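You operate a simulated robot arm through the tools that you are given. There is no shell and no other tool.

You run a simulated robot arm. Do the job below in one go: nothing can be reset, and whatever is moved stays where it is left.

JOB
Wipe the smudge off the grey chart and switch the small monitor on at full brightness.
Fine: use the cleaning pad and put it back on the yellow pad; slide the iris fader to 2. What is to be rubbed or washed off counts as gone when no trace of it is left.

The check looks at the end state, three seconds after you hand in, the way a careful person would. Anything else that was tipped, shoved, dropped, spilled or broken makes it a failure.

ROBOT AND FRAMES
A 7-joint arm with a three-finger gripper, fixed in place. Base frame: the origin is on the floor under the middle of its stand, x ahead of it, y to its left, z up. Units: mm, degrees, N and s.
With the tool pointing down near the work surface it reaches from about 440 to 920 mm from the base axis. Its first joint turns from -166.0 to 166.0 degrees. Payload 2.69 kg.
Tool frame: the origin (TCP) lies between the finger pads and is the grasp point; the fingertips stand 29 mm ahead of it; z points along the fingers, y is the line along which they close. The gripper opens to 120 mm; its body begins 78 mm behind the TCP.
Orientation is that of the tool frame in the base frame, as a unit quaternion [w, x, y, z]. With the fingers straight down and closing along the base's y, the tool's x points along the base's -x, its y along +y and its z along -z.

CONTROLS
- The arm moves only by the tool nudge_tool. Its argument "moves" is a list of rows, each a list of 6 numbers: the shift along the tool's x, y, z in units of 250 mm (1.0 is 250 mm), then the turn, a rotation vector about the tool's x, y, z in units of 120 degrees (1.0 is 120 degrees). In form: [[dx, dy, dz, wx, wy, wz], ...]. A call has 1 to 20 rows; each row is the pose to reach, as a shift and turn from the pose commanded when the call began, along the tool's axes at that moment. "grip" is the opening, from 0 (shut) to 1 (fully open), set as the call begins (left out, the last holds). A call with a number of a shift or a turn outside -1 to 1 is refused whole. A row lasts 0.2 s, in which the tool goes at most 50 mm and 8.6 degrees; a call with a longer step from one row to the next is refused whole, and so is a gripper value outside its range. A pose out of reach is approached as far as the arm can. The call stops where the force on the tool passes 40 N (or 10 N more than at its start, if that is more) or the arm is blocked; 0.2 s more then pass. Each finger travels about 40 mm/s and halts on what it meets, pressing with about 44 N; the grip force reading is that of the motor and also rises with nothing between the fingers. The clock runs only during rows and for 0.2 s after the last one: add rows that repeat a pose to give the fingers time. The reply holds the time, the measured pose of the TCP, the force on the tool along the base axes, the opening and the grip force, in the units named above and with some noise, with the torque about the TCP (base axes, N m) and any sound that the robot's microphone picked up.
- Cameras (640 x 400 px; columns grow to the right, rows downward): "scene" is fixed at [399.3, -649.7, 1640.7]; the picture's right is [0.87, -0.49, 0.00], its down [-0.32, -0.58, -0.75] and it looks along [0.36, 0.65, -0.66] (base axes); focal length 341 px, centre (320, 200). "wrist" rides on the gripper at [63, 0, -104] in the tool frame; the picture's right is [0.01, 1.00, 0.00], its down [-0.83, 0.00, -0.56] and it looks along [-0.56, 0.00, 0.83] (tool axes); focal length 275 px, centre (320, 200). There is no depth. A picture from a camera that has moved, and an enlarged one, comes with that camera's place and axes in the base frame and with its lens.
- camera(camera): a new picture of that camera. It takes no simulated time.
- slide_trunk(by): slides the trunk up (or, below 0, down) by that many mm; the arm rides with it, the base frame stays. It gives what a move gives, with no picture.
- zoom(camera, box): a new picture of the part [left, top, right, bottom] of that camera's present view, enlarged. It takes no simulated time.
- hand_in(): hands the job in; it is judged then, once.

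Places have to be worked out from the pictures, the camera data and where the tool is seen. Open the gripper and draw the arm clear of the work before you hand the job in, unless the task says otherwise.

The tools are called after "Emit:" as a command line: name --pt "numbers of a row" for each row, then --argument value for the rest, lists and objects as JSON in quotes. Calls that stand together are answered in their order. nudge_tool: Moves the arm, as the interface text tells. Its arguments: {"type":"object","properties":{"moves":{"type":"array"},"grip":{"type":"number"}},"required":["moves"]} The other tools are called the same way: slide_trunk (by) moves the trunk up or down; camera (camera) takes a picture; zoom (camera, box) takes an enlarged picture of a part of a camera's view; hand_in () hands the job in.

At the start:

```text
t: 0.0
tool_pos: [503.8, 144.4, 1139.2]
orientation: [0.0, 0.001, 1.0, 0.0]
force: [-0.5, -0.3, -0.3]
wrist_torque: [0.03, 0.0, -0.02]
grip_width: 119.9
gripper_force: 0.1
trunk travel left (down, up): [-575.0, 38.0]
```

scene: 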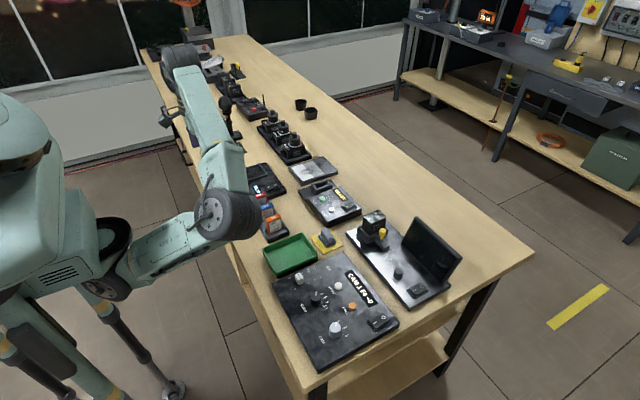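
wrist: 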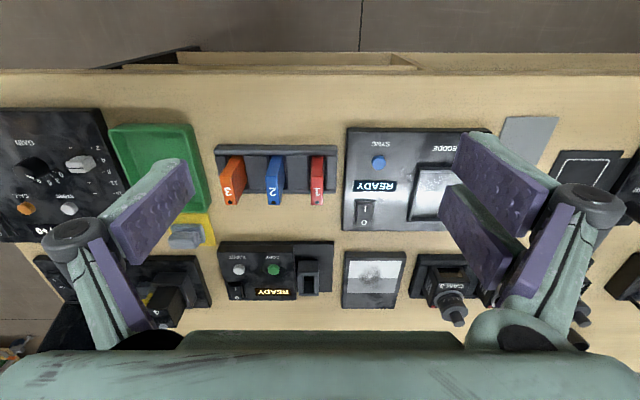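

I start by looking closely at the bench from both cameras to identify the grey chart, the pad, the monitor and the iris fader.

Emit:
zoom --camera "scene" --box '[240, 140, 400, 240]'

Emit:
zoom --camera "scene" --box '[260, 220, 480, 380]'

Emit:
zoom --camera "scene" --box '[140, 30, 340, 170]'

Emit:
zoom --camera "wrist" --box '[0, 100, 320, 340]'

Emit:
zoom --camera "wrist" --box '[320, 100, 640, 340]'

```text
4.00 times, centred on (320, 190) of scene
camera zoom: at [399.3, -649.7, 1640.7], right [0.87, -0.49, 0.0], down [-0.32, -0.58, -0.75], along [0.36, 0.65, -0.66], focal length 1365 px, centre (320, 240)
```

zoom: 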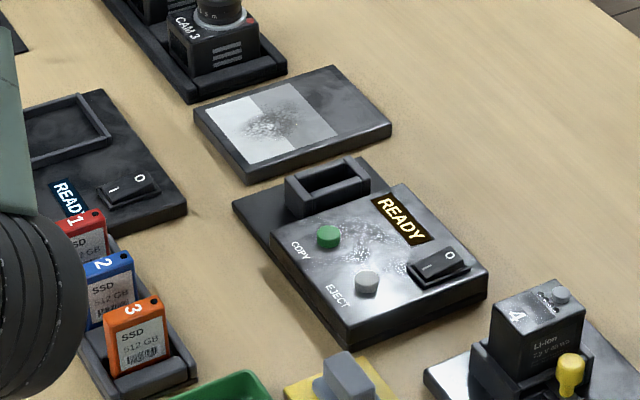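

```text
2.50 times, centred on (370, 300) of scene
camera zoom: at [399.3, -649.7, 1640.7], right [0.87, -0.49, 0.0], down [-0.32, -0.58, -0.75], along [0.36, 0.65, -0.66], focal length 853 px, centre (195, -50)
```

zoom: 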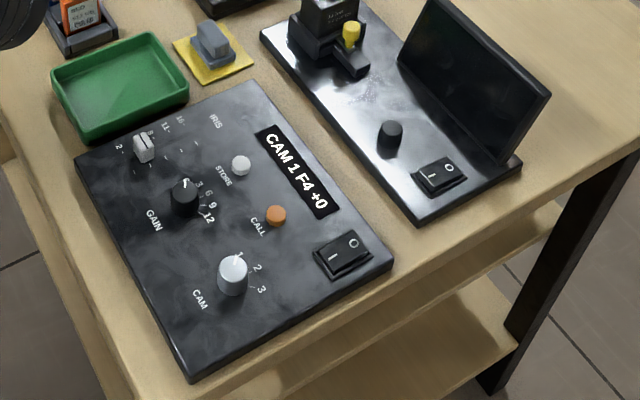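

```text
2.86 times, centred on (240, 100) of scene
camera zoom: at [399.3, -649.7, 1640.7], right [0.87, -0.49, 0.0], down [-0.32, -0.58, -0.75], along [0.36, 0.65, -0.66], focal length 975 px, centre (549, 486)
```

zoom: 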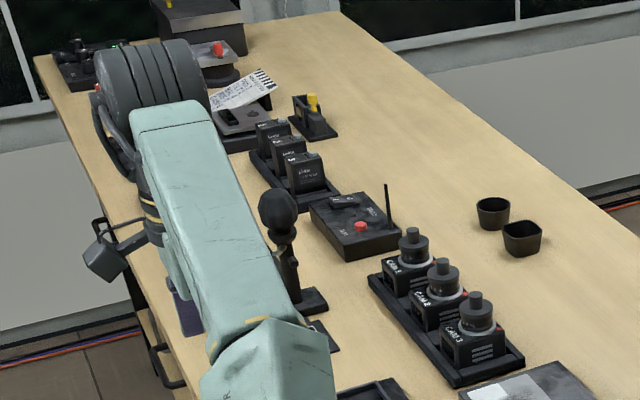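

```text
1.67 times, centred on (160, 220) of wrist
camera zoom: at [441.1, 144.1, 1243.7], right [0.0, 1.0, 0.0], down [0.83, 0.0, 0.56], along [0.56, 0.0, -0.83], focal length 459 px, centre (587, 167)
```

zoom: 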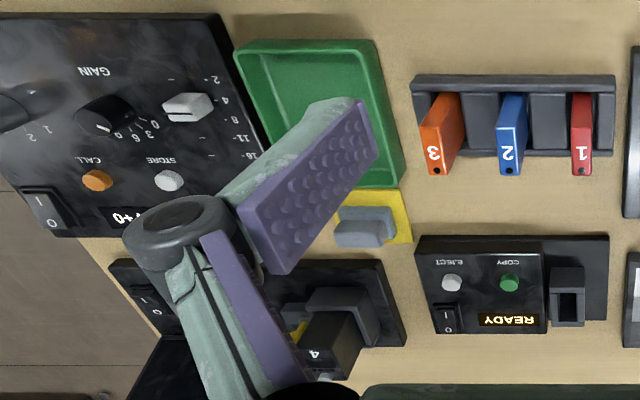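

```text
1.67 times, centred on (480, 220) of wrist
camera zoom: at [441.1, 144.1, 1243.7], right [0.0, 1.0, 0.0], down [0.83, 0.0, 0.56], along [0.56, 0.0, -0.83], focal length 459 px, centre (53, 167)
```

zoom: 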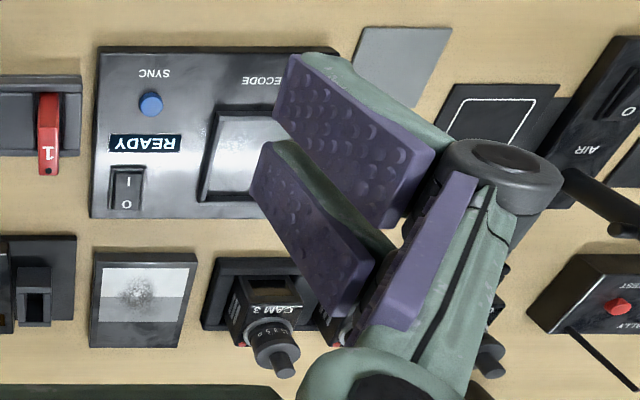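

The cleaning pad sits on the yellow square near (740, -74), the chart with the smudge is near (875, 246), the monitor with its knob and rocker is near (855, -270..-335), and the iris fader is near (612, -161). I'll move the arm at its safe height toward the console for closer looks.

Emit:
nudge_tool --pt "0 -0.18 0 0 0 0" --pt "0 -0.36 0 0 0 0" --pt "0 -0.54 0 0 0 0" --pt "0 -0.72 0 0 0 0" --pt "0 -0.9 0 0 0 0" --pt "0 -1.0 0 0 0 0" --grip 1

Emit:
camera --camera "wrist"

Emit:
camera --camera "scene"

```text
t: 1.3
tool_pos: [516.8, -35.7, 1137.9]
orientation: [-0.005, -0.097, 0.995, 0.01]
force: [-0.3, 0.6, 0.0]
wrist_torque: [0.02, 0.01, 0.02]
grip_width: 120.0
gripper_force: 0.2
trunk travel left (down, up): [-575.0, 38.0]
stopped in row 6: the arm was blocked; the commanded pose is now the measured one
```

```text
taken
camera wrist: at [456.1, -50.2, 1241.8], right [-0.2, 0.98, 0.02], down [0.82, 0.15, 0.55], along [0.54, 0.13, -0.84], focal length 275 px, centre (320, 200)
```

wrist: 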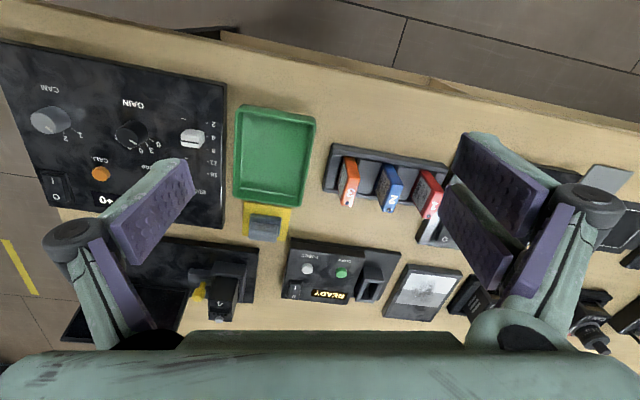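

```text
taken
```

scene: 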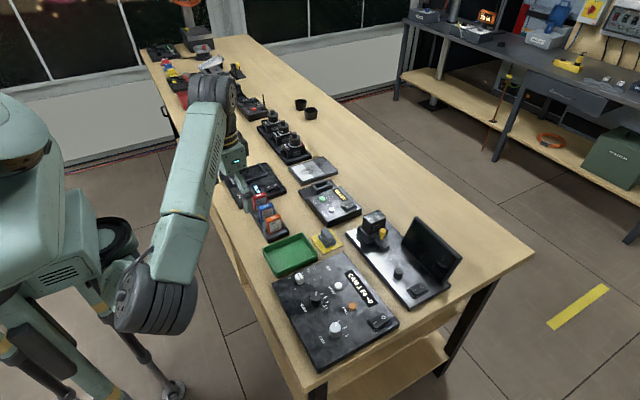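

The arm stalled partway (lag or awkward joint posture) at y≈-36 and yawed about 11°. I'll continue more slowly, straightening the yaw at the same time, and see how it tracks.

Emit:
nudge_tool --pt "0 0 0 0 0 0.03" --pt "0 0 0 0 0 0.06" --pt "0 0 0 0 0 0.0925" --pt "0 0 0 0 0 0.0925" --grip 1

```text
t: 2.3
tool_pos: [516.2, -35.0, 1137.1]
orientation: [-0.006, 0.0, 1.0, 0.01]
force: [0.0, 0.2, 0.3]
wrist_torque: [0.0, -0.01, 0.01]
grip_width: 119.9
gripper_force: 0.1
trunk travel left (down, up): [-575.0, 38.0]
```

Yaw is restored with no contact. Now I shift toward -y at half the speed.

Emit:
nudge_tool --pt "0 -0.1 0 0 0 0" --pt "0 -0.2 0 0 0 0" --pt "0 -0.3 0 0 0 0" --pt "0 -0.4 0 0 0 0" --pt "0 -0.5 0 0 0 0" --pt "0 -0.6 0 0 0 0" --pt "0 -0.7 0 0 0 0" --pt "0 -0.7 0 0 0 0"

Emit:
camera --camera "wrist"

Emit:
camera --camera "scene"

```text
t: 3.2
tool_pos: [533.9, -69.5, 1129.2]
orientation: [-0.011, -0.08, 0.996, 0.024]
force: [0.0, 0.2, 0.0]
wrist_torque: [-0.02, 0.0, -0.01]
grip_width: 119.8
gripper_force: 0.0
trunk travel left (down, up): [-575.0, 38.0]
stopped in row 4: the arm was blocked; the commanded pose is now the measured one
```

```text
taken
camera wrist: at [474.1, -83.2, 1234.9], right [-0.16, 0.99, 0.05], down [0.83, 0.11, 0.54], along [0.53, 0.13, -0.84], focal length 275 px, centre (320, 200)
```

wrist: 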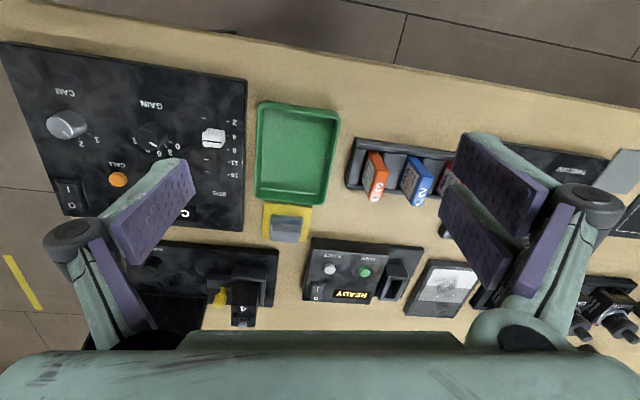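

```text
taken
```

scene: 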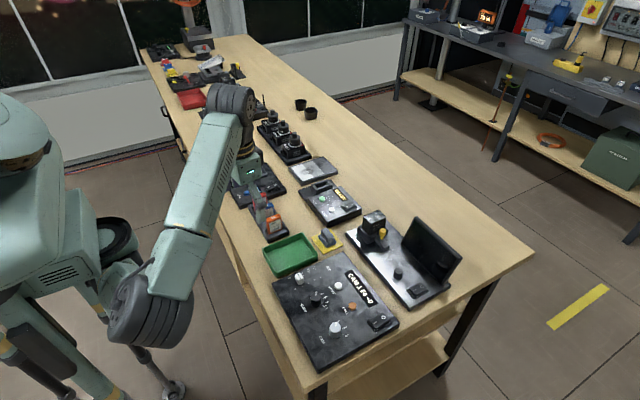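

Again it stalls while yawing and creeping outward, which looks like a joint-limit posture at this small radius. I'll straighten the tool and move outward in +x first.

Emit:
nudge_tool --pt "-0.06 -0.01 -0.006 0.006 -0.003 0.02" --pt "-0.12 -0.02 -0.011 0.012 -0.005 0.04" --pt "-0.18 -0.029 -0.017 0.018 -0.008 0.06" --pt "-0.24 -0.038 -0.022 0.0228 -0.0105 0.0762" --pt "-0.3 -0.048 -0.028 0.0228 -0.0105 0.0762" --pt "-0.36 -0.057 -0.034 0.0228 -0.0105 0.0762" --pt "-0.42 -0.067 -0.039 0.0228 -0.0105 0.0762" --pt "-0.472 -0.075 -0.044 0.0228 -0.0105 0.0762" --pt "-0.472 -0.075 -0.044 0.0228 -0.0105 0.0762"

Emit:
camera --camera "scene"

```text
t: 5.2
tool_pos: [652.8, -69.0, 1139.9]
orientation: [0.0, 0.002, 1.0, -0.002]
force: [-0.2, 0.6, 0.1]
wrist_torque: [-0.01, -0.01, 0.03]
grip_width: 120.0
gripper_force: 0.1
trunk travel left (down, up): [-575.0, 38.0]
```

```text
taken
```

scene: 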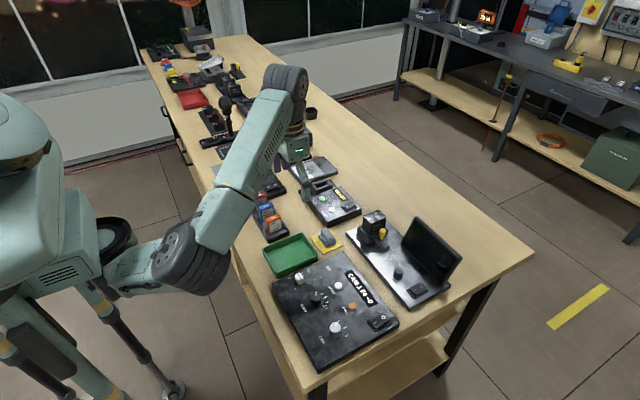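

Moving outward worked cleanly. Now I shift toward -y at this radius.

Emit:
nudge_tool --pt "0 -0.1 0 0 0 0" --pt "0 -0.2 0 0 0 0" --pt "0 -0.3 0 0 0 0" --pt "0 -0.4 0 0 0 0" --pt "0 -0.5 0 0 0 0" --pt "0 -0.6 0 0 0 0" --pt "0 -0.6 0 0 0 0"

Emit:
camera --camera "wrist"

Emit:
camera --camera "scene"

```text
t: 6.8
tool_pos: [657.8, -215.8, 1134.3]
orientation: [-0.002, -0.009, 1.0, 0.008]
force: [0.6, 0.0, -0.1]
wrist_torque: [0.01, 0.02, 0.01]
grip_width: 119.9
gripper_force: 0.0
trunk travel left (down, up): [-575.0, 38.0]
```

```text
taken
camera wrist: at [596.8, -218.0, 1238.7], right [-0.02, 1.0, 0.02], down [0.83, 0.01, 0.55], along [0.55, 0.02, -0.83], focal length 275 px, centre (320, 200)
```

wrist: 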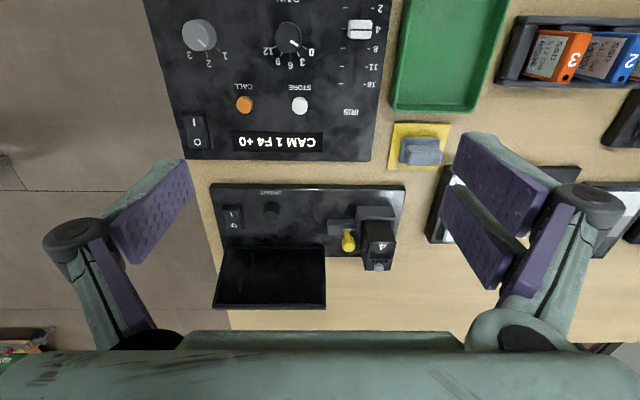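

```text
taken
```

scene: 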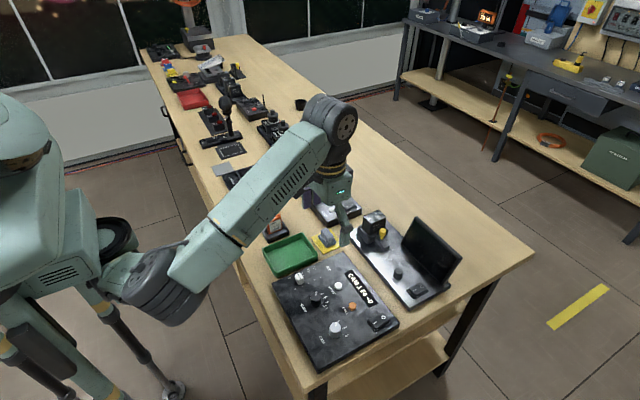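

Good overhead view of the console and monitor; I'll enlarge the key parts.

Emit:
zoom --camera "wrist" --box '[240, 0, 400, 100]'

Emit:
zoom --camera "wrist" --box '[200, 170, 420, 310]'

Emit:
zoom --camera "wrist" --box '[370, 110, 470, 180]'

Emit:
zoom --camera "scene" --box '[340, 205, 480, 315]'

```text
4.00 times, centred on (320, 50) of wrist
camera zoom: at [596.8, -218.0, 1238.7], right [-0.02, 1.0, 0.02], down [0.83, 0.01, 0.55], along [0.55, 0.02, -0.83], focal length 1101 px, centre (320, 800)
```

zoom: 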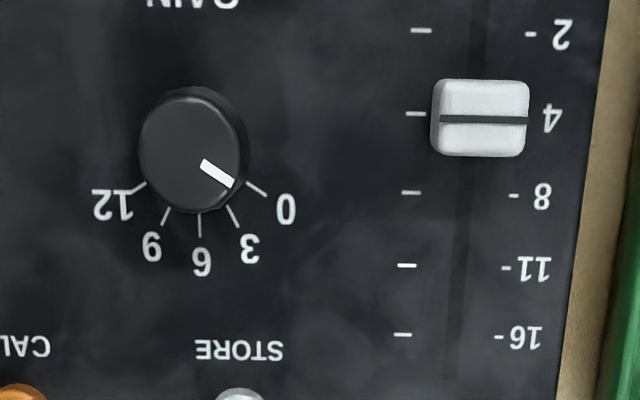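

```text
2.86 times, centred on (310, 240) of wrist
camera zoom: at [596.8, -218.0, 1238.7], right [-0.02, 1.0, 0.02], down [0.83, 0.01, 0.55], along [0.55, 0.02, -0.83], focal length 786 px, centre (349, 86)
```

zoom: 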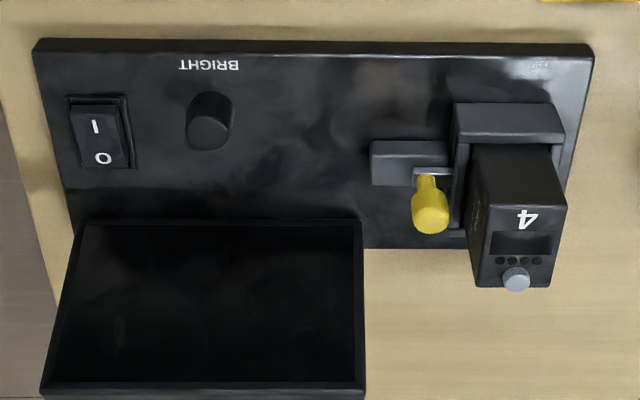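

```text
5.71 times, centred on (420, 145) of wrist
camera zoom: at [596.8, -218.0, 1238.7], right [-0.02, 1.0, 0.02], down [0.83, 0.01, 0.55], along [0.55, 0.02, -0.83], focal length 1573 px, centre (-251, 514)
```

zoom: 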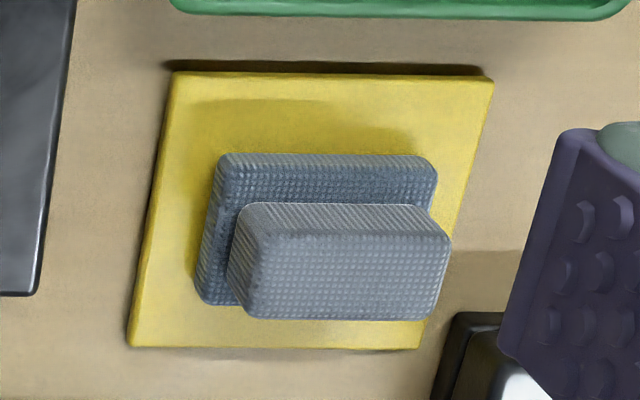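

```text
3.64 times, centred on (410, 260) of scene
camera zoom: at [399.3, -649.7, 1640.7], right [0.87, -0.49, 0.0], down [-0.32, -0.58, -0.75], along [0.36, 0.65, -0.66], focal length 1240 px, centre (-7, -18)
```

zoom: 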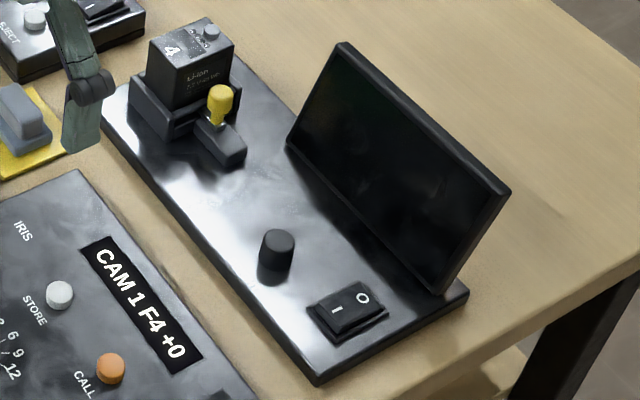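

Monitor has a rocker, a BRIGHT knob and a battery "4" with a charge-test button and yellow latch. I'll look closer at the knob pointer and rocker states.

Emit:
zoom --camera "wrist" --box '[216, 185, 296, 235]'

Emit:
zoom --camera "scene" --box '[385, 255, 441, 305]'

Emit:
zoom --camera "scene" --box '[355, 305, 411, 340]'

Emit:
zoom --camera "wrist" --box '[165, 95, 245, 160]'

```text
8.00 times, centred on (256, 210) of wrist
camera zoom: at [596.8, -218.0, 1238.7], right [-0.02, 1.0, 0.02], down [0.83, 0.01, 0.55], along [0.55, 0.02, -0.83], focal length 2202 px, centre (832, 120)
```

zoom: 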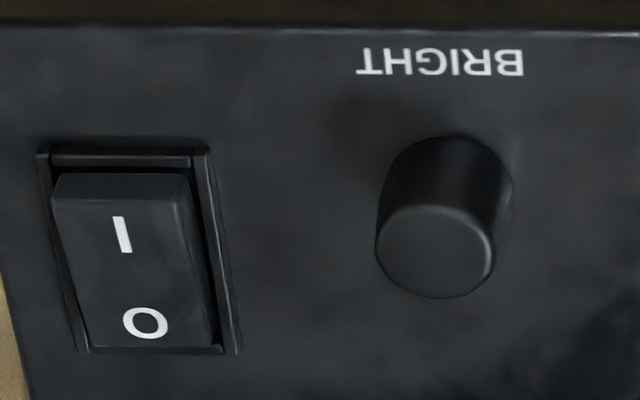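

```text
8.00 times, centred on (413, 280) of scene
camera zoom: at [399.3, -649.7, 1640.7], right [0.87, -0.49, 0.0], down [-0.32, -0.58, -0.75], along [0.36, 0.65, -0.66], focal length 2729 px, centre (-424, -440)
```

zoom: 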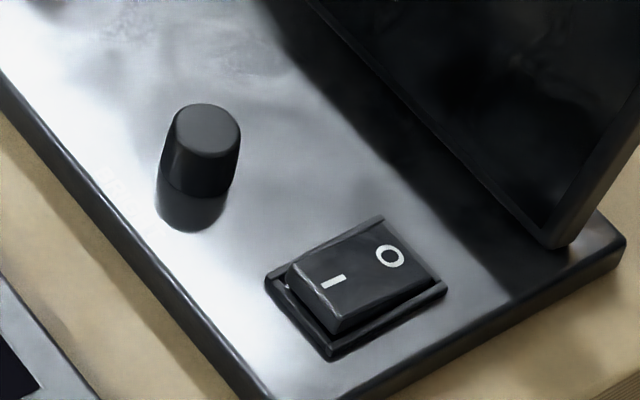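

```text
11.43 times, centred on (383, 322) of scene
camera zoom: at [399.3, -649.7, 1640.7], right [0.87, -0.49, 0.0], down [-0.32, -0.58, -0.75], along [0.36, 0.65, -0.66], focal length 3899 px, centre (-400, -1200)
```

zoom: 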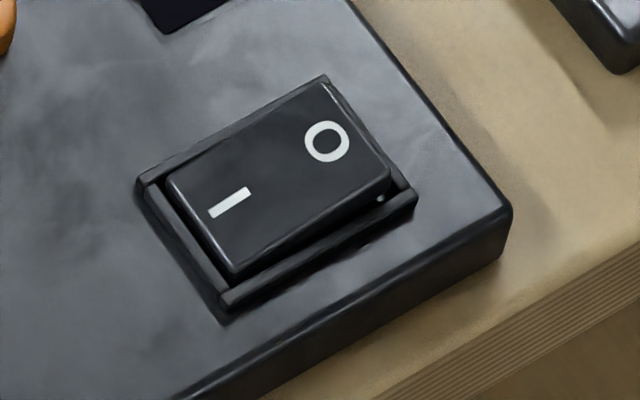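

```text
6.15 times, centred on (205, 128) of wrist
camera zoom: at [596.8, -218.0, 1238.7], right [-0.02, 1.0, 0.02], down [0.83, 0.01, 0.55], along [0.55, 0.02, -0.83], focal length 1694 px, centre (1028, 646)
```

zoom: 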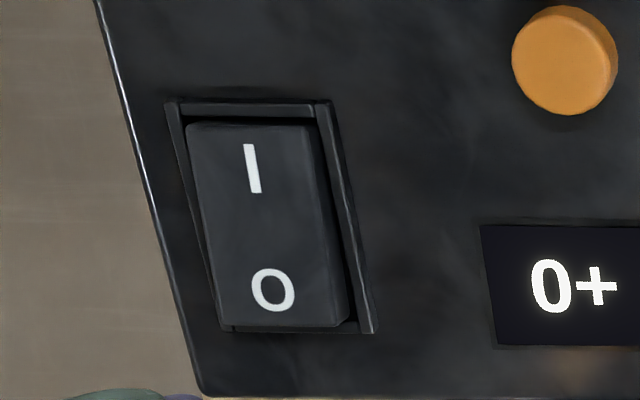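

The monitor rocker is off (O pressed) and the knob carries no pointer, so I'll judge brightness by the screen. Before handling things, I close the fingers in the air to see their shape in the wrist view.

Emit:
nudge_tool --pt "0 0 0 0 0 0" --pt "0 0 0 0 0 0" --pt "0 0 0 0 0 0" --pt "0 0 0 0 0 0" --pt "0 0 0 0 0 0" --pt "0 0 0 0 0 0" --pt "0 0 0 0 0 0" --pt "0 0 0 0 0 0" --grip 0

Emit:
camera --camera "wrist"

Emit:
zoom --camera "scene" --box '[280, 150, 400, 260]'

```text
t: 8.6
tool_pos: [660.8, -215.1, 1135.0]
orientation: [-0.002, -0.008, 1.0, 0.006]
force: [0.5, -0.2, 0.0]
wrist_torque: [-0.01, 0.02, 0.04]
grip_width: 0.0
gripper_force: 16.8
trunk travel left (down, up): [-575.0, 38.0]
```

```text
taken
camera wrist: at [597.0, -217.2, 1238.8], right [-0.02, 1.0, 0.01], down [0.83, 0.01, 0.55], along [0.55, 0.02, -0.83], focal length 275 px, centre (320, 200)
```

wrist: 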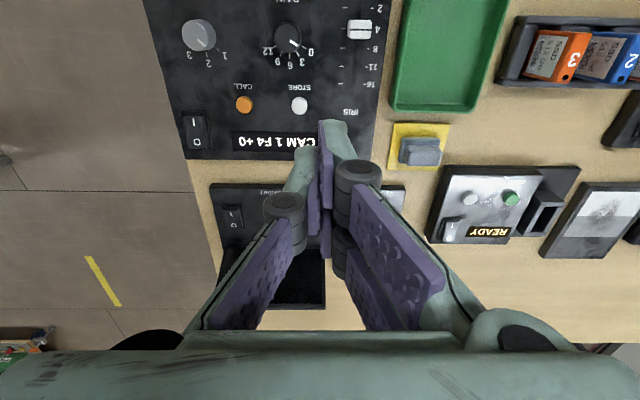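

```text
3.64 times, centred on (340, 205) of scene
camera zoom: at [399.3, -649.7, 1640.7], right [0.87, -0.49, 0.0], down [-0.32, -0.58, -0.75], along [0.36, 0.65, -0.66], focal length 1240 px, centre (247, 182)
```

zoom: 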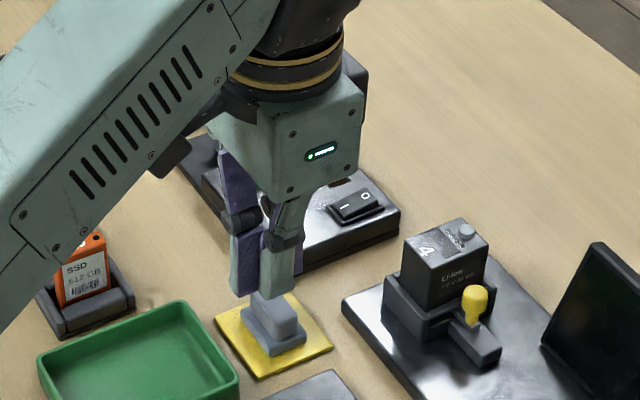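

Emit:
zoom --camera "wrist" --box '[200, 100, 440, 340]'

Emit:
zoom --camera "scene" --box '[320, 165, 380, 240]'

```text
1.67 times, centred on (320, 220) of wrist
camera zoom: at [597.0, -217.2, 1238.8], right [-0.02, 1.0, 0.01], down [0.83, 0.01, 0.55], along [0.55, 0.02, -0.83], focal length 459 px, centre (320, 167)
```

zoom: 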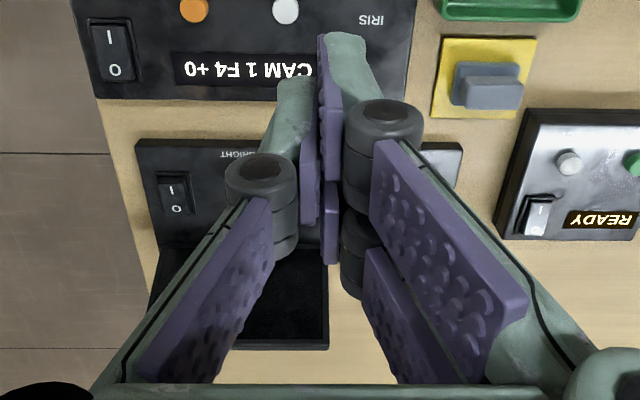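

```text
5.33 times, centred on (350, 202) of scene
camera zoom: at [399.3, -649.7, 1640.7], right [0.87, -0.49, 0.0], down [-0.32, -0.58, -0.75], along [0.36, 0.65, -0.66], focal length 1819 px, centre (160, 187)
```

zoom: 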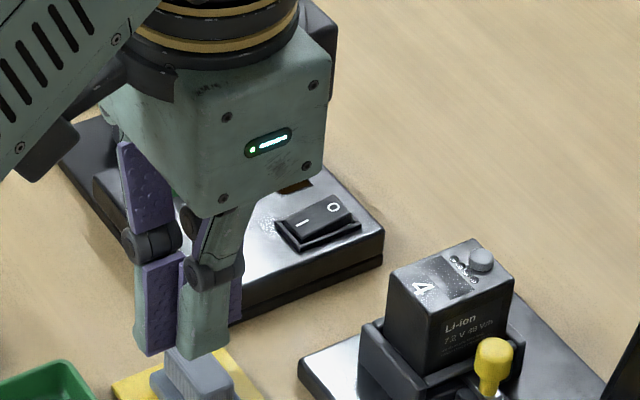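

The fingers are two-phalanx, one on the -y side facing two on the +y side. I'll now open to about 50 mm and descend toward a point above the iris fader, stopping at z≈1000 to check.

Emit:
nudge_tool --pt "0 0.02 0.08 0 0 0" --pt "0.02 0.04 0.16 0 0 0" --pt "0.04 0.08 0.24 0 0 0" --pt "0.08 0.12 0.32 0 0 0" --pt "0.12 0.16 0.4 0 0 0" --pt "0.16 0.192 0.48 0 0 0" --pt "0.184 0.192 0.56 0 0 0" --pt "0.184 0.192 0.56 0 0 0" --grip 0.45

Emit:
camera --camera "wrist"

Emit:
camera --camera "scene"

```text
t: 10.4
tool_pos: [605.0, -171.9, 999.8]
orientation: [0.002, 0.002, 1.0, -0.002]
force: [0.1, -0.1, 0.5]
wrist_torque: [-0.01, 0.0, 0.0]
grip_width: 53.8
gripper_force: 0.1
trunk travel left (down, up): [-575.0, 38.0]
```

```text
taken
camera wrist: at [542.2, -171.0, 1103.3], right [0.0, 1.0, -0.01], down [0.83, 0.0, 0.56], along [0.56, 0.0, -0.83], focal length 275 px, centre (320, 200)
```

wrist: 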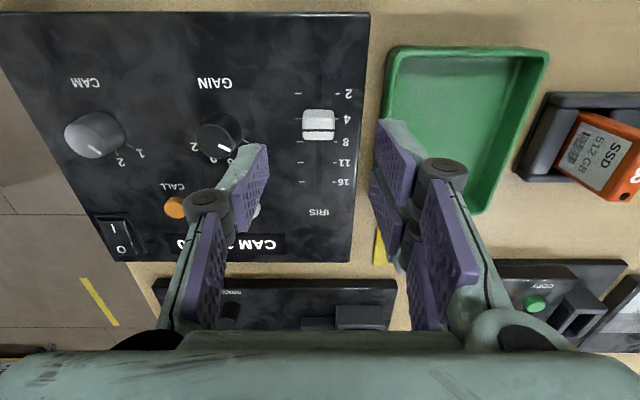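

```text
taken
```

scene: 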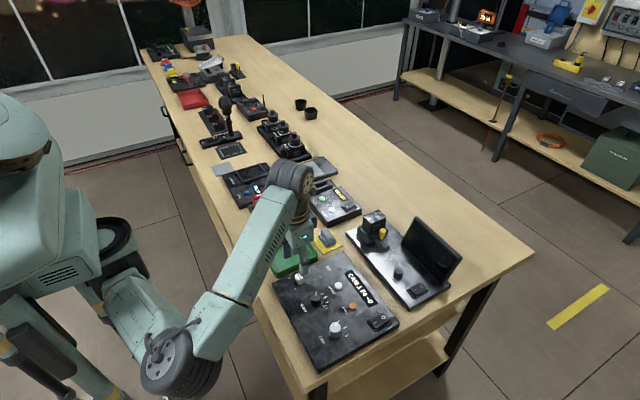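

The arm tracks well here: TCP (605, -172, 1000). The cap appears centred at about (607, -172, top ≈908); I'll zoom to verify the scale geometry before descending.

Emit:
zoom --camera "wrist" --box '[270, 70, 370, 230]'

Emit:
zoom --camera "scene" --box '[260, 220, 340, 300]'

```text
2.50 times, centred on (320, 150) of wrist
camera zoom: at [542.2, -171.0, 1103.3], right [0.0, 1.0, -0.01], down [0.83, 0.0, 0.56], along [0.56, 0.0, -0.83], focal length 688 px, centre (320, 325)
```

zoom: 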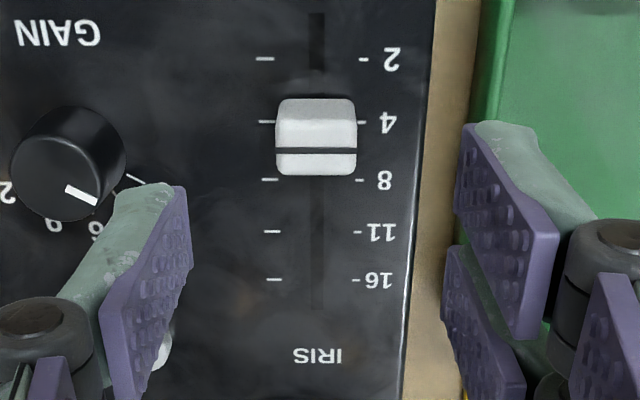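

```text
5.00 times, centred on (300, 260) of scene
camera zoom: at [399.3, -649.7, 1640.7], right [0.87, -0.49, 0.0], down [-0.32, -0.58, -0.75], along [0.36, 0.65, -0.66], focal length 1706 px, centre (420, -100)
```

zoom: 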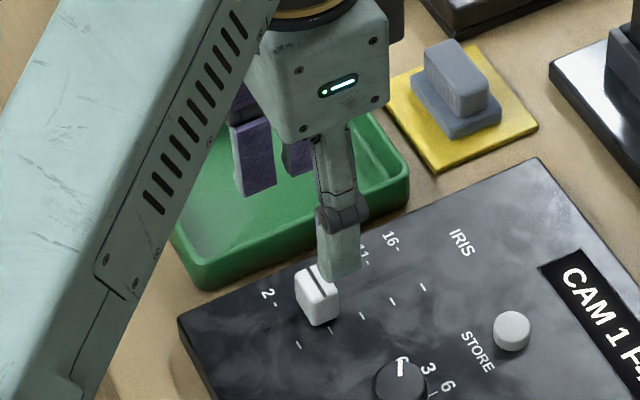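

From two views: panel surface z≈898, cap top z≈923 at (607, -172), marks 18 mm apart. I'll descend to TCP z≈934 (tips 7 mm above the panel) with the fingers open around the cap.

Emit:
nudge_tool --pt "-0.004 0 0.06 0 0 0" --pt "-0.008 0 0.12 0 0 0" --pt "-0.008 0 0.17 0 0 0" --pt "-0.008 0 0.21 0 0 0" --pt "-0.008 0 0.24 0 0 0" --pt "-0.008 0 0.26 0 0 0" --pt "-0.008 0 0.264 0 0 0"

Emit:
camera --camera "wrist"

Emit:
zoom --camera "scene" --box '[260, 220, 340, 300]'

```text
t: 12.0
tool_pos: [607.8, -173.7, 932.3]
orientation: [0.001, 0.002, 1.0, -0.003]
force: [0.3, -0.3, 0.0]
wrist_torque: [0.02, -0.01, 0.0]
grip_width: 54.2
gripper_force: 0.0
trunk travel left (down, up): [-575.0, 38.0]
```

```text
taken
camera wrist: at [545.3, -172.4, 1037.1], right [0.0, 1.0, -0.01], down [0.83, 0.0, 0.56], along [0.56, 0.0, -0.83], focal length 275 px, centre (320, 200)
```

wrist: 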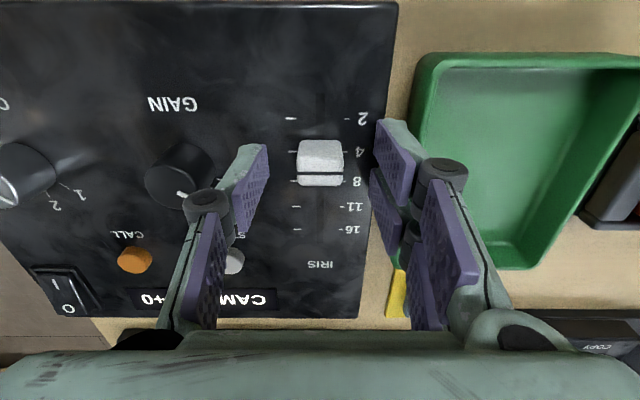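

```text
5.00 times, centred on (300, 260) of scene
camera zoom: at [399.3, -649.7, 1640.7], right [0.87, -0.49, 0.0], down [-0.32, -0.58, -0.75], along [0.36, 0.65, -0.66], focal length 1706 px, centre (420, -100)
```

zoom: 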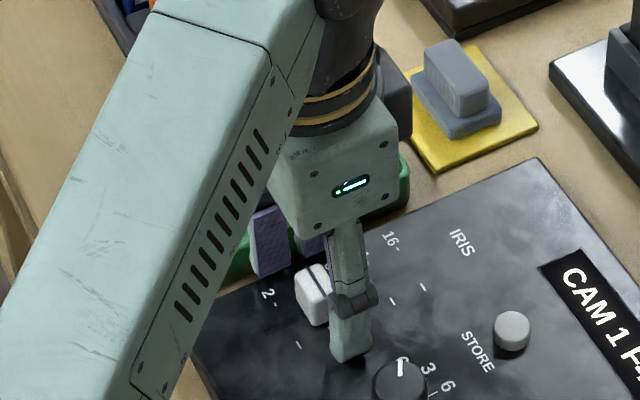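

The fingers straddle the cap with the tip clear of the GAIN knob. I close on the cap now, holding position.

Emit:
nudge_tool --pt "0 0 0 0 0 0" --pt "0 0 0 0 0 0" --pt "0 0 0 0 0 0" --pt "0 0 0 0 0 0" --pt "0 0 0 0 0 0" --grip 0.12

Emit:
camera --camera "wrist"

```text
t: 13.2
tool_pos: [608.9, -173.4, 933.6]
orientation: [0.001, 0.002, 1.0, -0.003]
force: [0.1, 0.6, -1.6]
wrist_torque: [0.01, -0.12, 0.09]
grip_width: 22.0
gripper_force: 44.7
trunk travel left (down, up): [-575.0, 38.0]
```

```text
taken
camera wrist: at [545.4, -172.3, 1037.1], right [0.0, 1.0, -0.01], down [0.83, 0.0, 0.56], along [0.56, 0.0, -0.83], focal length 275 px, centre (320, 200)
```

wrist: 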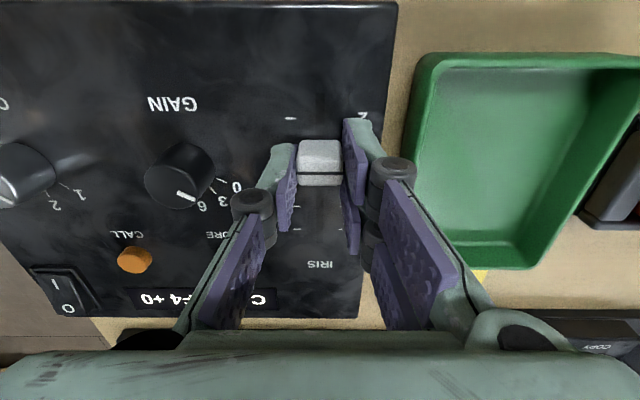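

Cap is held (22 mm, 45 N). I slide it 18 mm toward -x in small steps and check the display.

Emit:
nudge_tool --pt "0.012 0 0 0 0 0" --pt "0.024 0 0 0 0 0" --pt "0.036 0 0 0 0 0" --pt "0.048 0 0 0 0 0" --pt "0.06 0 0 0 0 0" --pt "0.072 0 0 0 0 0" --pt "0.072 0 0 0 0 0"

Emit:
zoom --camera "wrist" --box '[120, 80, 400, 320]'

Emit:
zoom --camera "scene" --box '[280, 240, 400, 320]'

```text
t: 14.8
tool_pos: [590.2, -173.3, 933.1]
orientation: [0.001, 0.004, 1.0, -0.002]
force: [0.1, -13.6, -0.9]
wrist_torque: [-0.54, 0.11, 0.19]
grip_width: 21.8
gripper_force: 44.7
trunk travel left (down, up): [-575.0, 38.0]
```

```text
1.67 times, centred on (260, 200) of wrist
camera zoom: at [527.8, -172.1, 1037.2], right [0.0, 1.0, -0.01], down [0.83, 0.0, 0.56], along [0.56, -0.01, -0.83], focal length 459 px, centre (420, 200)
```

zoom: 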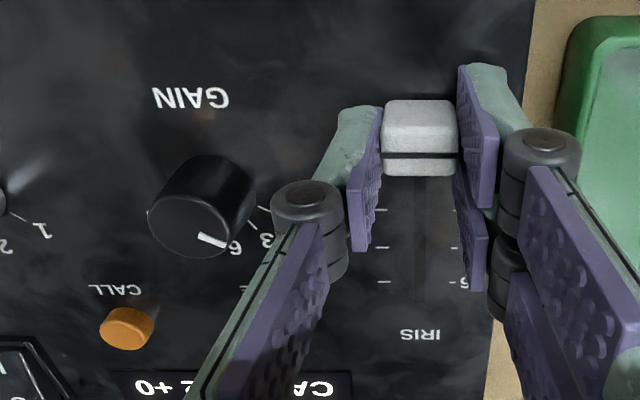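

```text
5.00 times, centred on (340, 280) of scene
camera zoom: at [399.3, -649.7, 1640.7], right [0.87, -0.49, 0.0], down [-0.32, -0.58, -0.75], along [0.36, 0.65, -0.66], focal length 1706 px, centre (220, -200)
```

zoom: 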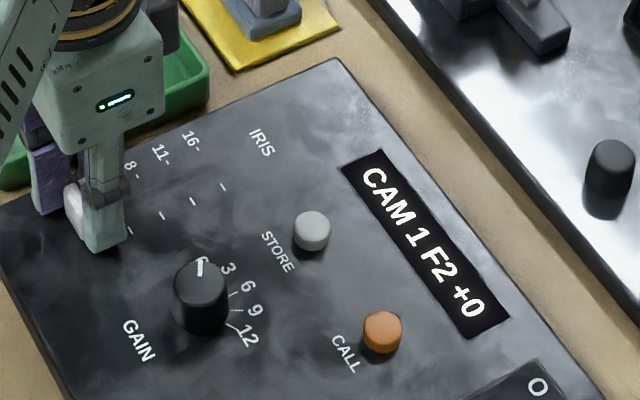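

The display now reads "CAM 1 F2 +0". I open the fingers, wait, then lift straight up.

Emit:
nudge_tool --pt "0.072 0 0 0 0 0" --pt "0.072 0 0 0 0 0" --pt "0.072 0 0 0 0 0" --pt "0.072 0 0 0 0 0" --grip 0.42

```text
t: 15.8
tool_pos: [573.4, -171.9, 932.0]
orientation: [0.002, 0.002, 1.0, -0.003]
force: [0.6, 0.9, -0.3]
wrist_torque: [0.0, -0.03, -0.02]
grip_width: 50.3
gripper_force: 0.0
trunk travel left (down, up): [-575.0, 38.0]
```

I mistakenly repeated the shift (rows are relative to the new call's start), so the tool moved another 18 mm while opening. I'll check whether the fader was dragged along.

Emit:
zoom --camera "wrist" --box '[120, 80, 400, 320]'

Emit:
zoom --camera "scene" --box '[260, 240, 400, 320]'

```text
1.67 times, centred on (260, 200) of wrist
camera zoom: at [510.4, -171.7, 1036.4], right [0.0, 1.0, -0.01], down [0.83, 0.0, 0.56], along [0.56, 0.0, -0.83], focal length 459 px, centre (420, 200)
```

zoom: 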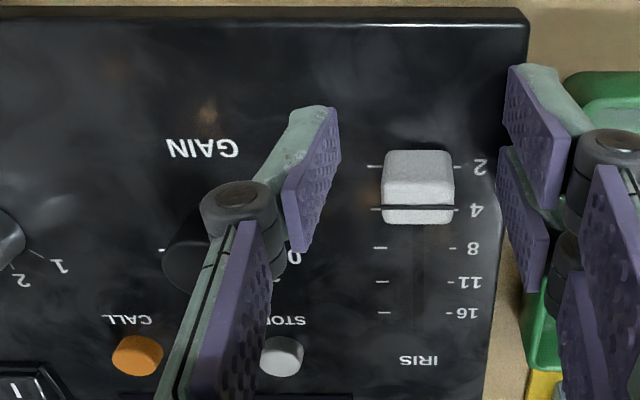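

```text
4.57 times, centred on (330, 280) of scene
camera zoom: at [399.3, -649.7, 1640.7], right [0.87, -0.49, 0.0], down [-0.32, -0.58, -0.75], along [0.36, 0.65, -0.66], focal length 1560 px, centre (274, -166)
```

zoom: 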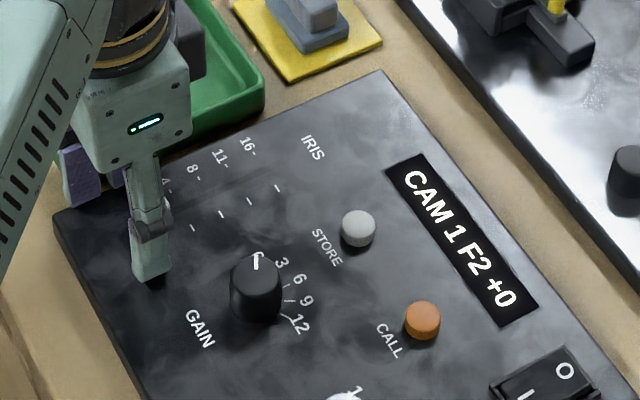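

The cap stayed put: line at x≈589.5, matching the "2" mark (≈588.8), and the display shows F2. I lift straight up and review.

Emit:
nudge_tool --pt "0 0 -0.08 0 0 0" --pt "0 0 -0.18 0 0 0" --pt "0 0 -0.3 0 0 0" --pt "0 0 -0.4 0 0 0" --pt "0 0 -0.4 0 0 0"

Emit:
zoom --camera "wrist" --box '[240, 50, 400, 250]'

Emit:
zoom --camera "scene" --box '[260, 240, 400, 320]'

```text
t: 17.0
tool_pos: [571.9, -171.7, 1033.3]
orientation: [0.001, 0.001, 1.0, -0.003]
force: [0.3, 0.8, 0.0]
wrist_torque: [-0.01, 0.03, 0.01]
grip_width: 50.7
gripper_force: 0.1
trunk travel left (down, up): [-575.0, 38.0]
```

```text
2.00 times, centred on (320, 150) of wrist
camera zoom: at [508.7, -170.4, 1137.7], right [0.0, 1.0, 0.0], down [0.83, 0.0, 0.56], along [0.56, 0.0, -0.83], focal length 551 px, centre (320, 300)
```

zoom: 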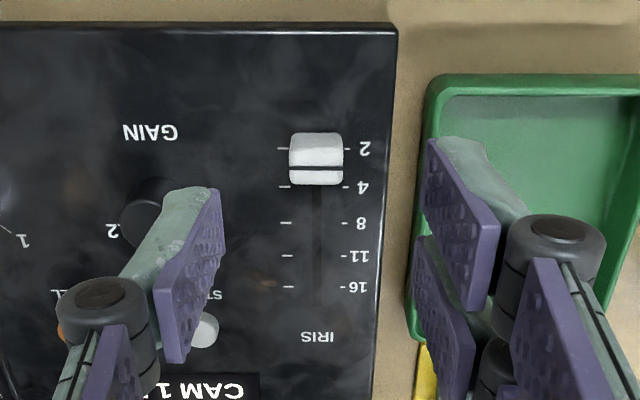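

```text
4.57 times, centred on (330, 280) of scene
camera zoom: at [399.3, -649.7, 1640.7], right [0.87, -0.49, 0.0], down [-0.32, -0.58, -0.75], along [0.36, 0.65, -0.66], focal length 1560 px, centre (274, -166)
```

zoom: 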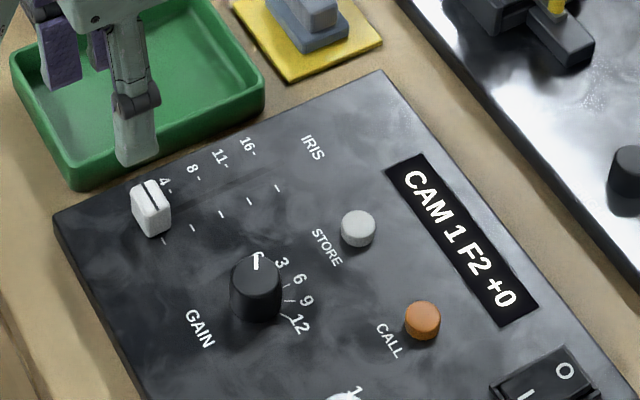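

Fader is done (line at x≈589, display F2). Next the monitor: I'll rise and travel to above its front, holding the fingers fairly closed.

Emit:
nudge_tool --pt "-0.05 -0.04 -0.08 0 0 0" --pt "-0.12 -0.09 -0.16 0 0 0" --pt "-0.2 -0.15 -0.22 0 0 0" --pt "-0.29 -0.22 -0.24 0 0 0" --pt "-0.38 -0.29 -0.24 0 0 0" --pt "-0.47 -0.36 -0.24 0 0 0" --pt "-0.56 -0.43 -0.24 0 0 0" --pt "-0.65 -0.5 -0.24 0 0 0" --pt "-0.74 -0.57 -0.24 0 0 0" --pt "-0.792 -0.6 -0.24 0 0 0" --pt "-0.792 -0.6 -0.24 0 0 0" --grip 0.35

Emit:
camera --camera "wrist"

Emit:
camera --camera "scene"

```text
t: 19.4
tool_pos: [733.4, -270.7, 1067.9]
orientation: [0.002, 0.003, 1.0, -0.003]
force: [0.5, -0.1, 0.3]
wrist_torque: [-0.02, 0.01, 0.03]
grip_width: 42.1
gripper_force: 0.1
out of reach, approached as far as the arm can: row 7, 8, 9, 10, 11
trunk travel left (down, up): [-575.0, 38.0]
```

```text
taken
camera wrist: at [670.2, -270.2, 1172.0], right [0.0, 1.0, -0.01], down [0.83, 0.0, 0.56], along [0.56, -0.01, -0.83], focal length 275 px, centre (320, 200)
```

wrist: 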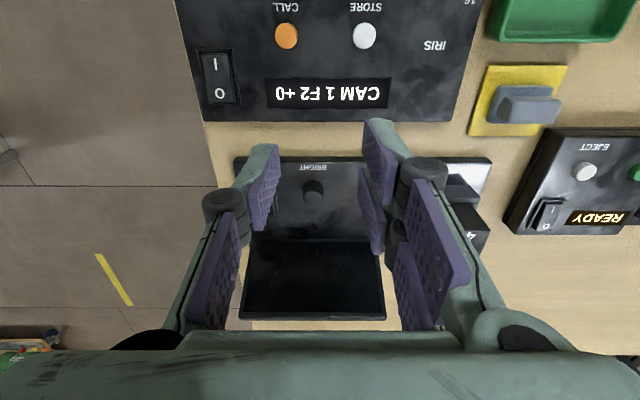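

```text
taken
```

scene: 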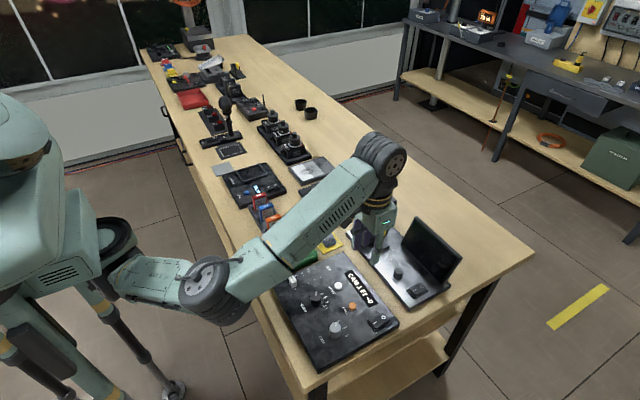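

At this height the outer reach ends around r≈782, so the shoulder sits low relative to the wrist. Raising the trunk to its top should extend the reach, so I slide it up 38 mm.

Emit:
slide_trunk --by 38

Emit:
camera --camera "scene"

```text
t: 20.2
tool_pos: [732.7, -271.8, 1106.1]
orientation: [0.001, 0.002, 1.0, -0.002]
force: [0.0, -0.8, 0.2]
wrist_torque: [0.02, 0.01, 0.0]
grip_width: 42.2
gripper_force: 0.1
trunk travel left (down, up): [-613.0, 0.0]
```

```text
taken
```

scene: 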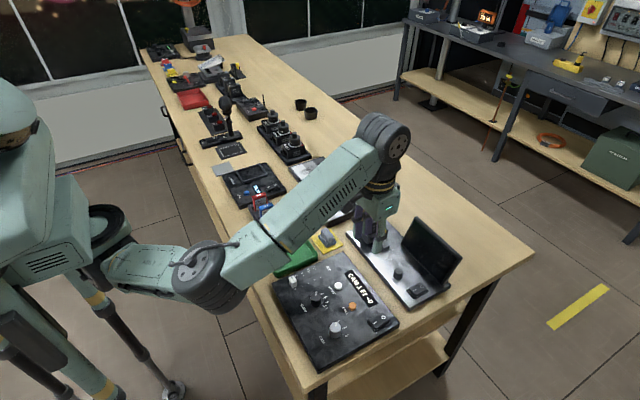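

I lower 56 mm with no lateral shift to learn what pose the controller now holds as commanded.

Emit:
nudge_tool --pt "0 0 0.08 0 0 0" --pt "0 0 0.16 0 0 0" --pt "0 0 0.224 0 0 0" --pt "0 0 0.224 0 0 0"

```text
t: 21.2
tool_pos: [734.2, -273.0, 1049.5]
orientation: [0.002, 0.003, 1.0, -0.003]
force: [0.8, -0.3, 0.6]
wrist_torque: [-0.02, 0.01, -0.02]
grip_width: 42.0
gripper_force: 0.0
trunk travel left (down, up): [-613.0, 0.0]
```

Commanded pose follows the measured one. I'm at (734, -273, 1050); now I descend to z≈985 while extending outward over the free front part of the monitor base to test the reach.

Emit:
nudge_tool --pt "0 0 0.08 0 0 0" --pt "-0.03 -0.02 0.16 0 0 0" --pt "-0.08 -0.05 0.22 0 0 0" --pt "-0.14 -0.08 0.26 0 0 0" --pt "-0.2 -0.11 0.26 0 0 0" --pt "-0.26 -0.14 0.26 0 0 0" --pt "-0.32 -0.17 0.26 0 0 0" --pt "-0.36 -0.19 0.26 0 0 0" --pt "-0.36 -0.19 0.26 0 0 0" --grip 0

Emit:
camera --camera "wrist"

Emit:
camera --camera "scene"

```text
t: 23.2
tool_pos: [766.9, -289.6, 987.3]
orientation: [0.002, 0.005, 1.0, -0.002]
force: [0.5, -0.1, -1.0]
wrist_torque: [-0.03, 0.0, -0.03]
grip_width: 0.0
gripper_force: 28.1
out of reach, approached as far as the arm can: row 4, 5, 6, 7, 8, 9
trunk travel left (down, up): [-613.0, 0.0]
```

```text
taken
camera wrist: at [703.6, -288.4, 1091.3], right [0.0, 1.0, -0.01], down [0.83, 0.0, 0.56], along [0.56, -0.01, -0.83], focal length 275 px, centre (320, 200)
```

wrist: 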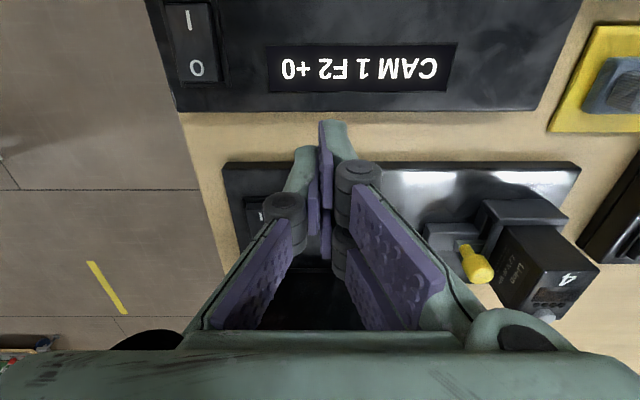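

```text
taken
```

scene: 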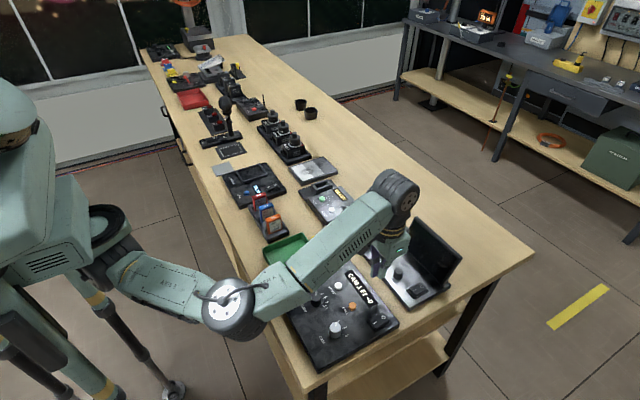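

Vertical reach ends at r≈820 here. I'll tilt the tool outward (fingers pointing forward-down) by 25° about its y axis, which should let the TCP extend further, and then check.

Emit:
nudge_tool --pt "0 0 0 0 -0.05 0" --pt "0 0 0 0 -0.1 0" --pt "0 0 0 0 -0.15 0" --pt "0 0 0 0 -0.21 0" --pt "0 0 0 0 -0.21 0"

Emit:
camera --camera "wrist"

```text
t: 24.4
tool_pos: [766.7, -289.9, 988.3]
orientation: [0.221, 0.002, 0.975, -0.003]
force: [-0.3, 0.2, -0.3]
wrist_torque: [0.06, 0.02, 0.01]
grip_width: 0.2
gripper_force: 28.8
trunk travel left (down, up): [-613.0, 0.0]
```

```text
taken
camera wrist: at [664.1, -289.0, 1055.5], right [0.0, 1.0, -0.01], down [0.51, 0.01, 0.86], along [0.86, -0.01, -0.51], focal length 275 px, centre (320, 200)
```

wrist: 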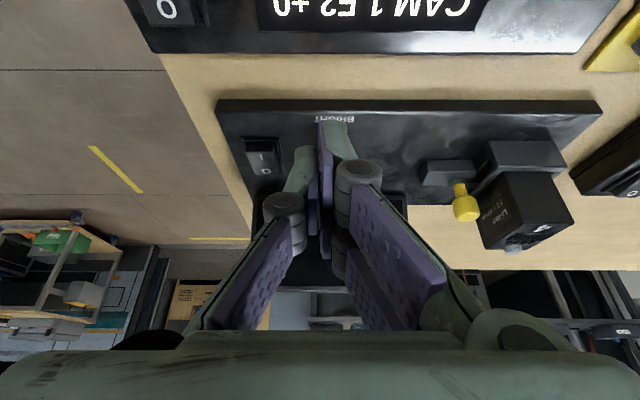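

Tilting works. I zoom in on the switch from this viewpoint to refine its position.

Emit:
zoom --camera "wrist" --box '[210, 90, 370, 220]'

Emit:
zoom --camera "scene" --box '[340, 180, 480, 310]'

```text
3.08 times, centred on (290, 155) of wrist
camera zoom: at [664.1, -289.0, 1055.5], right [0.0, 1.0, -0.01], down [0.51, 0.01, 0.86], along [0.86, -0.01, -0.51], focal length 847 px, centre (412, 338)
```

zoom: 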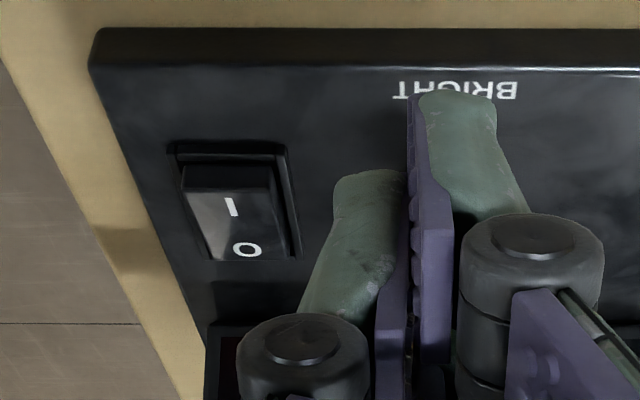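

```text
3.08 times, centred on (410, 245) of scene
camera zoom: at [399.3, -649.7, 1640.7], right [0.87, -0.49, 0.0], down [-0.32, -0.58, -0.75], along [0.36, 0.65, -0.66], focal length 1050 px, centre (43, 62)
```

zoom: 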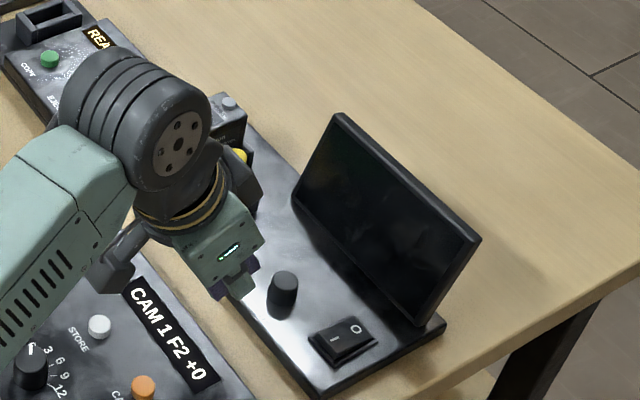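

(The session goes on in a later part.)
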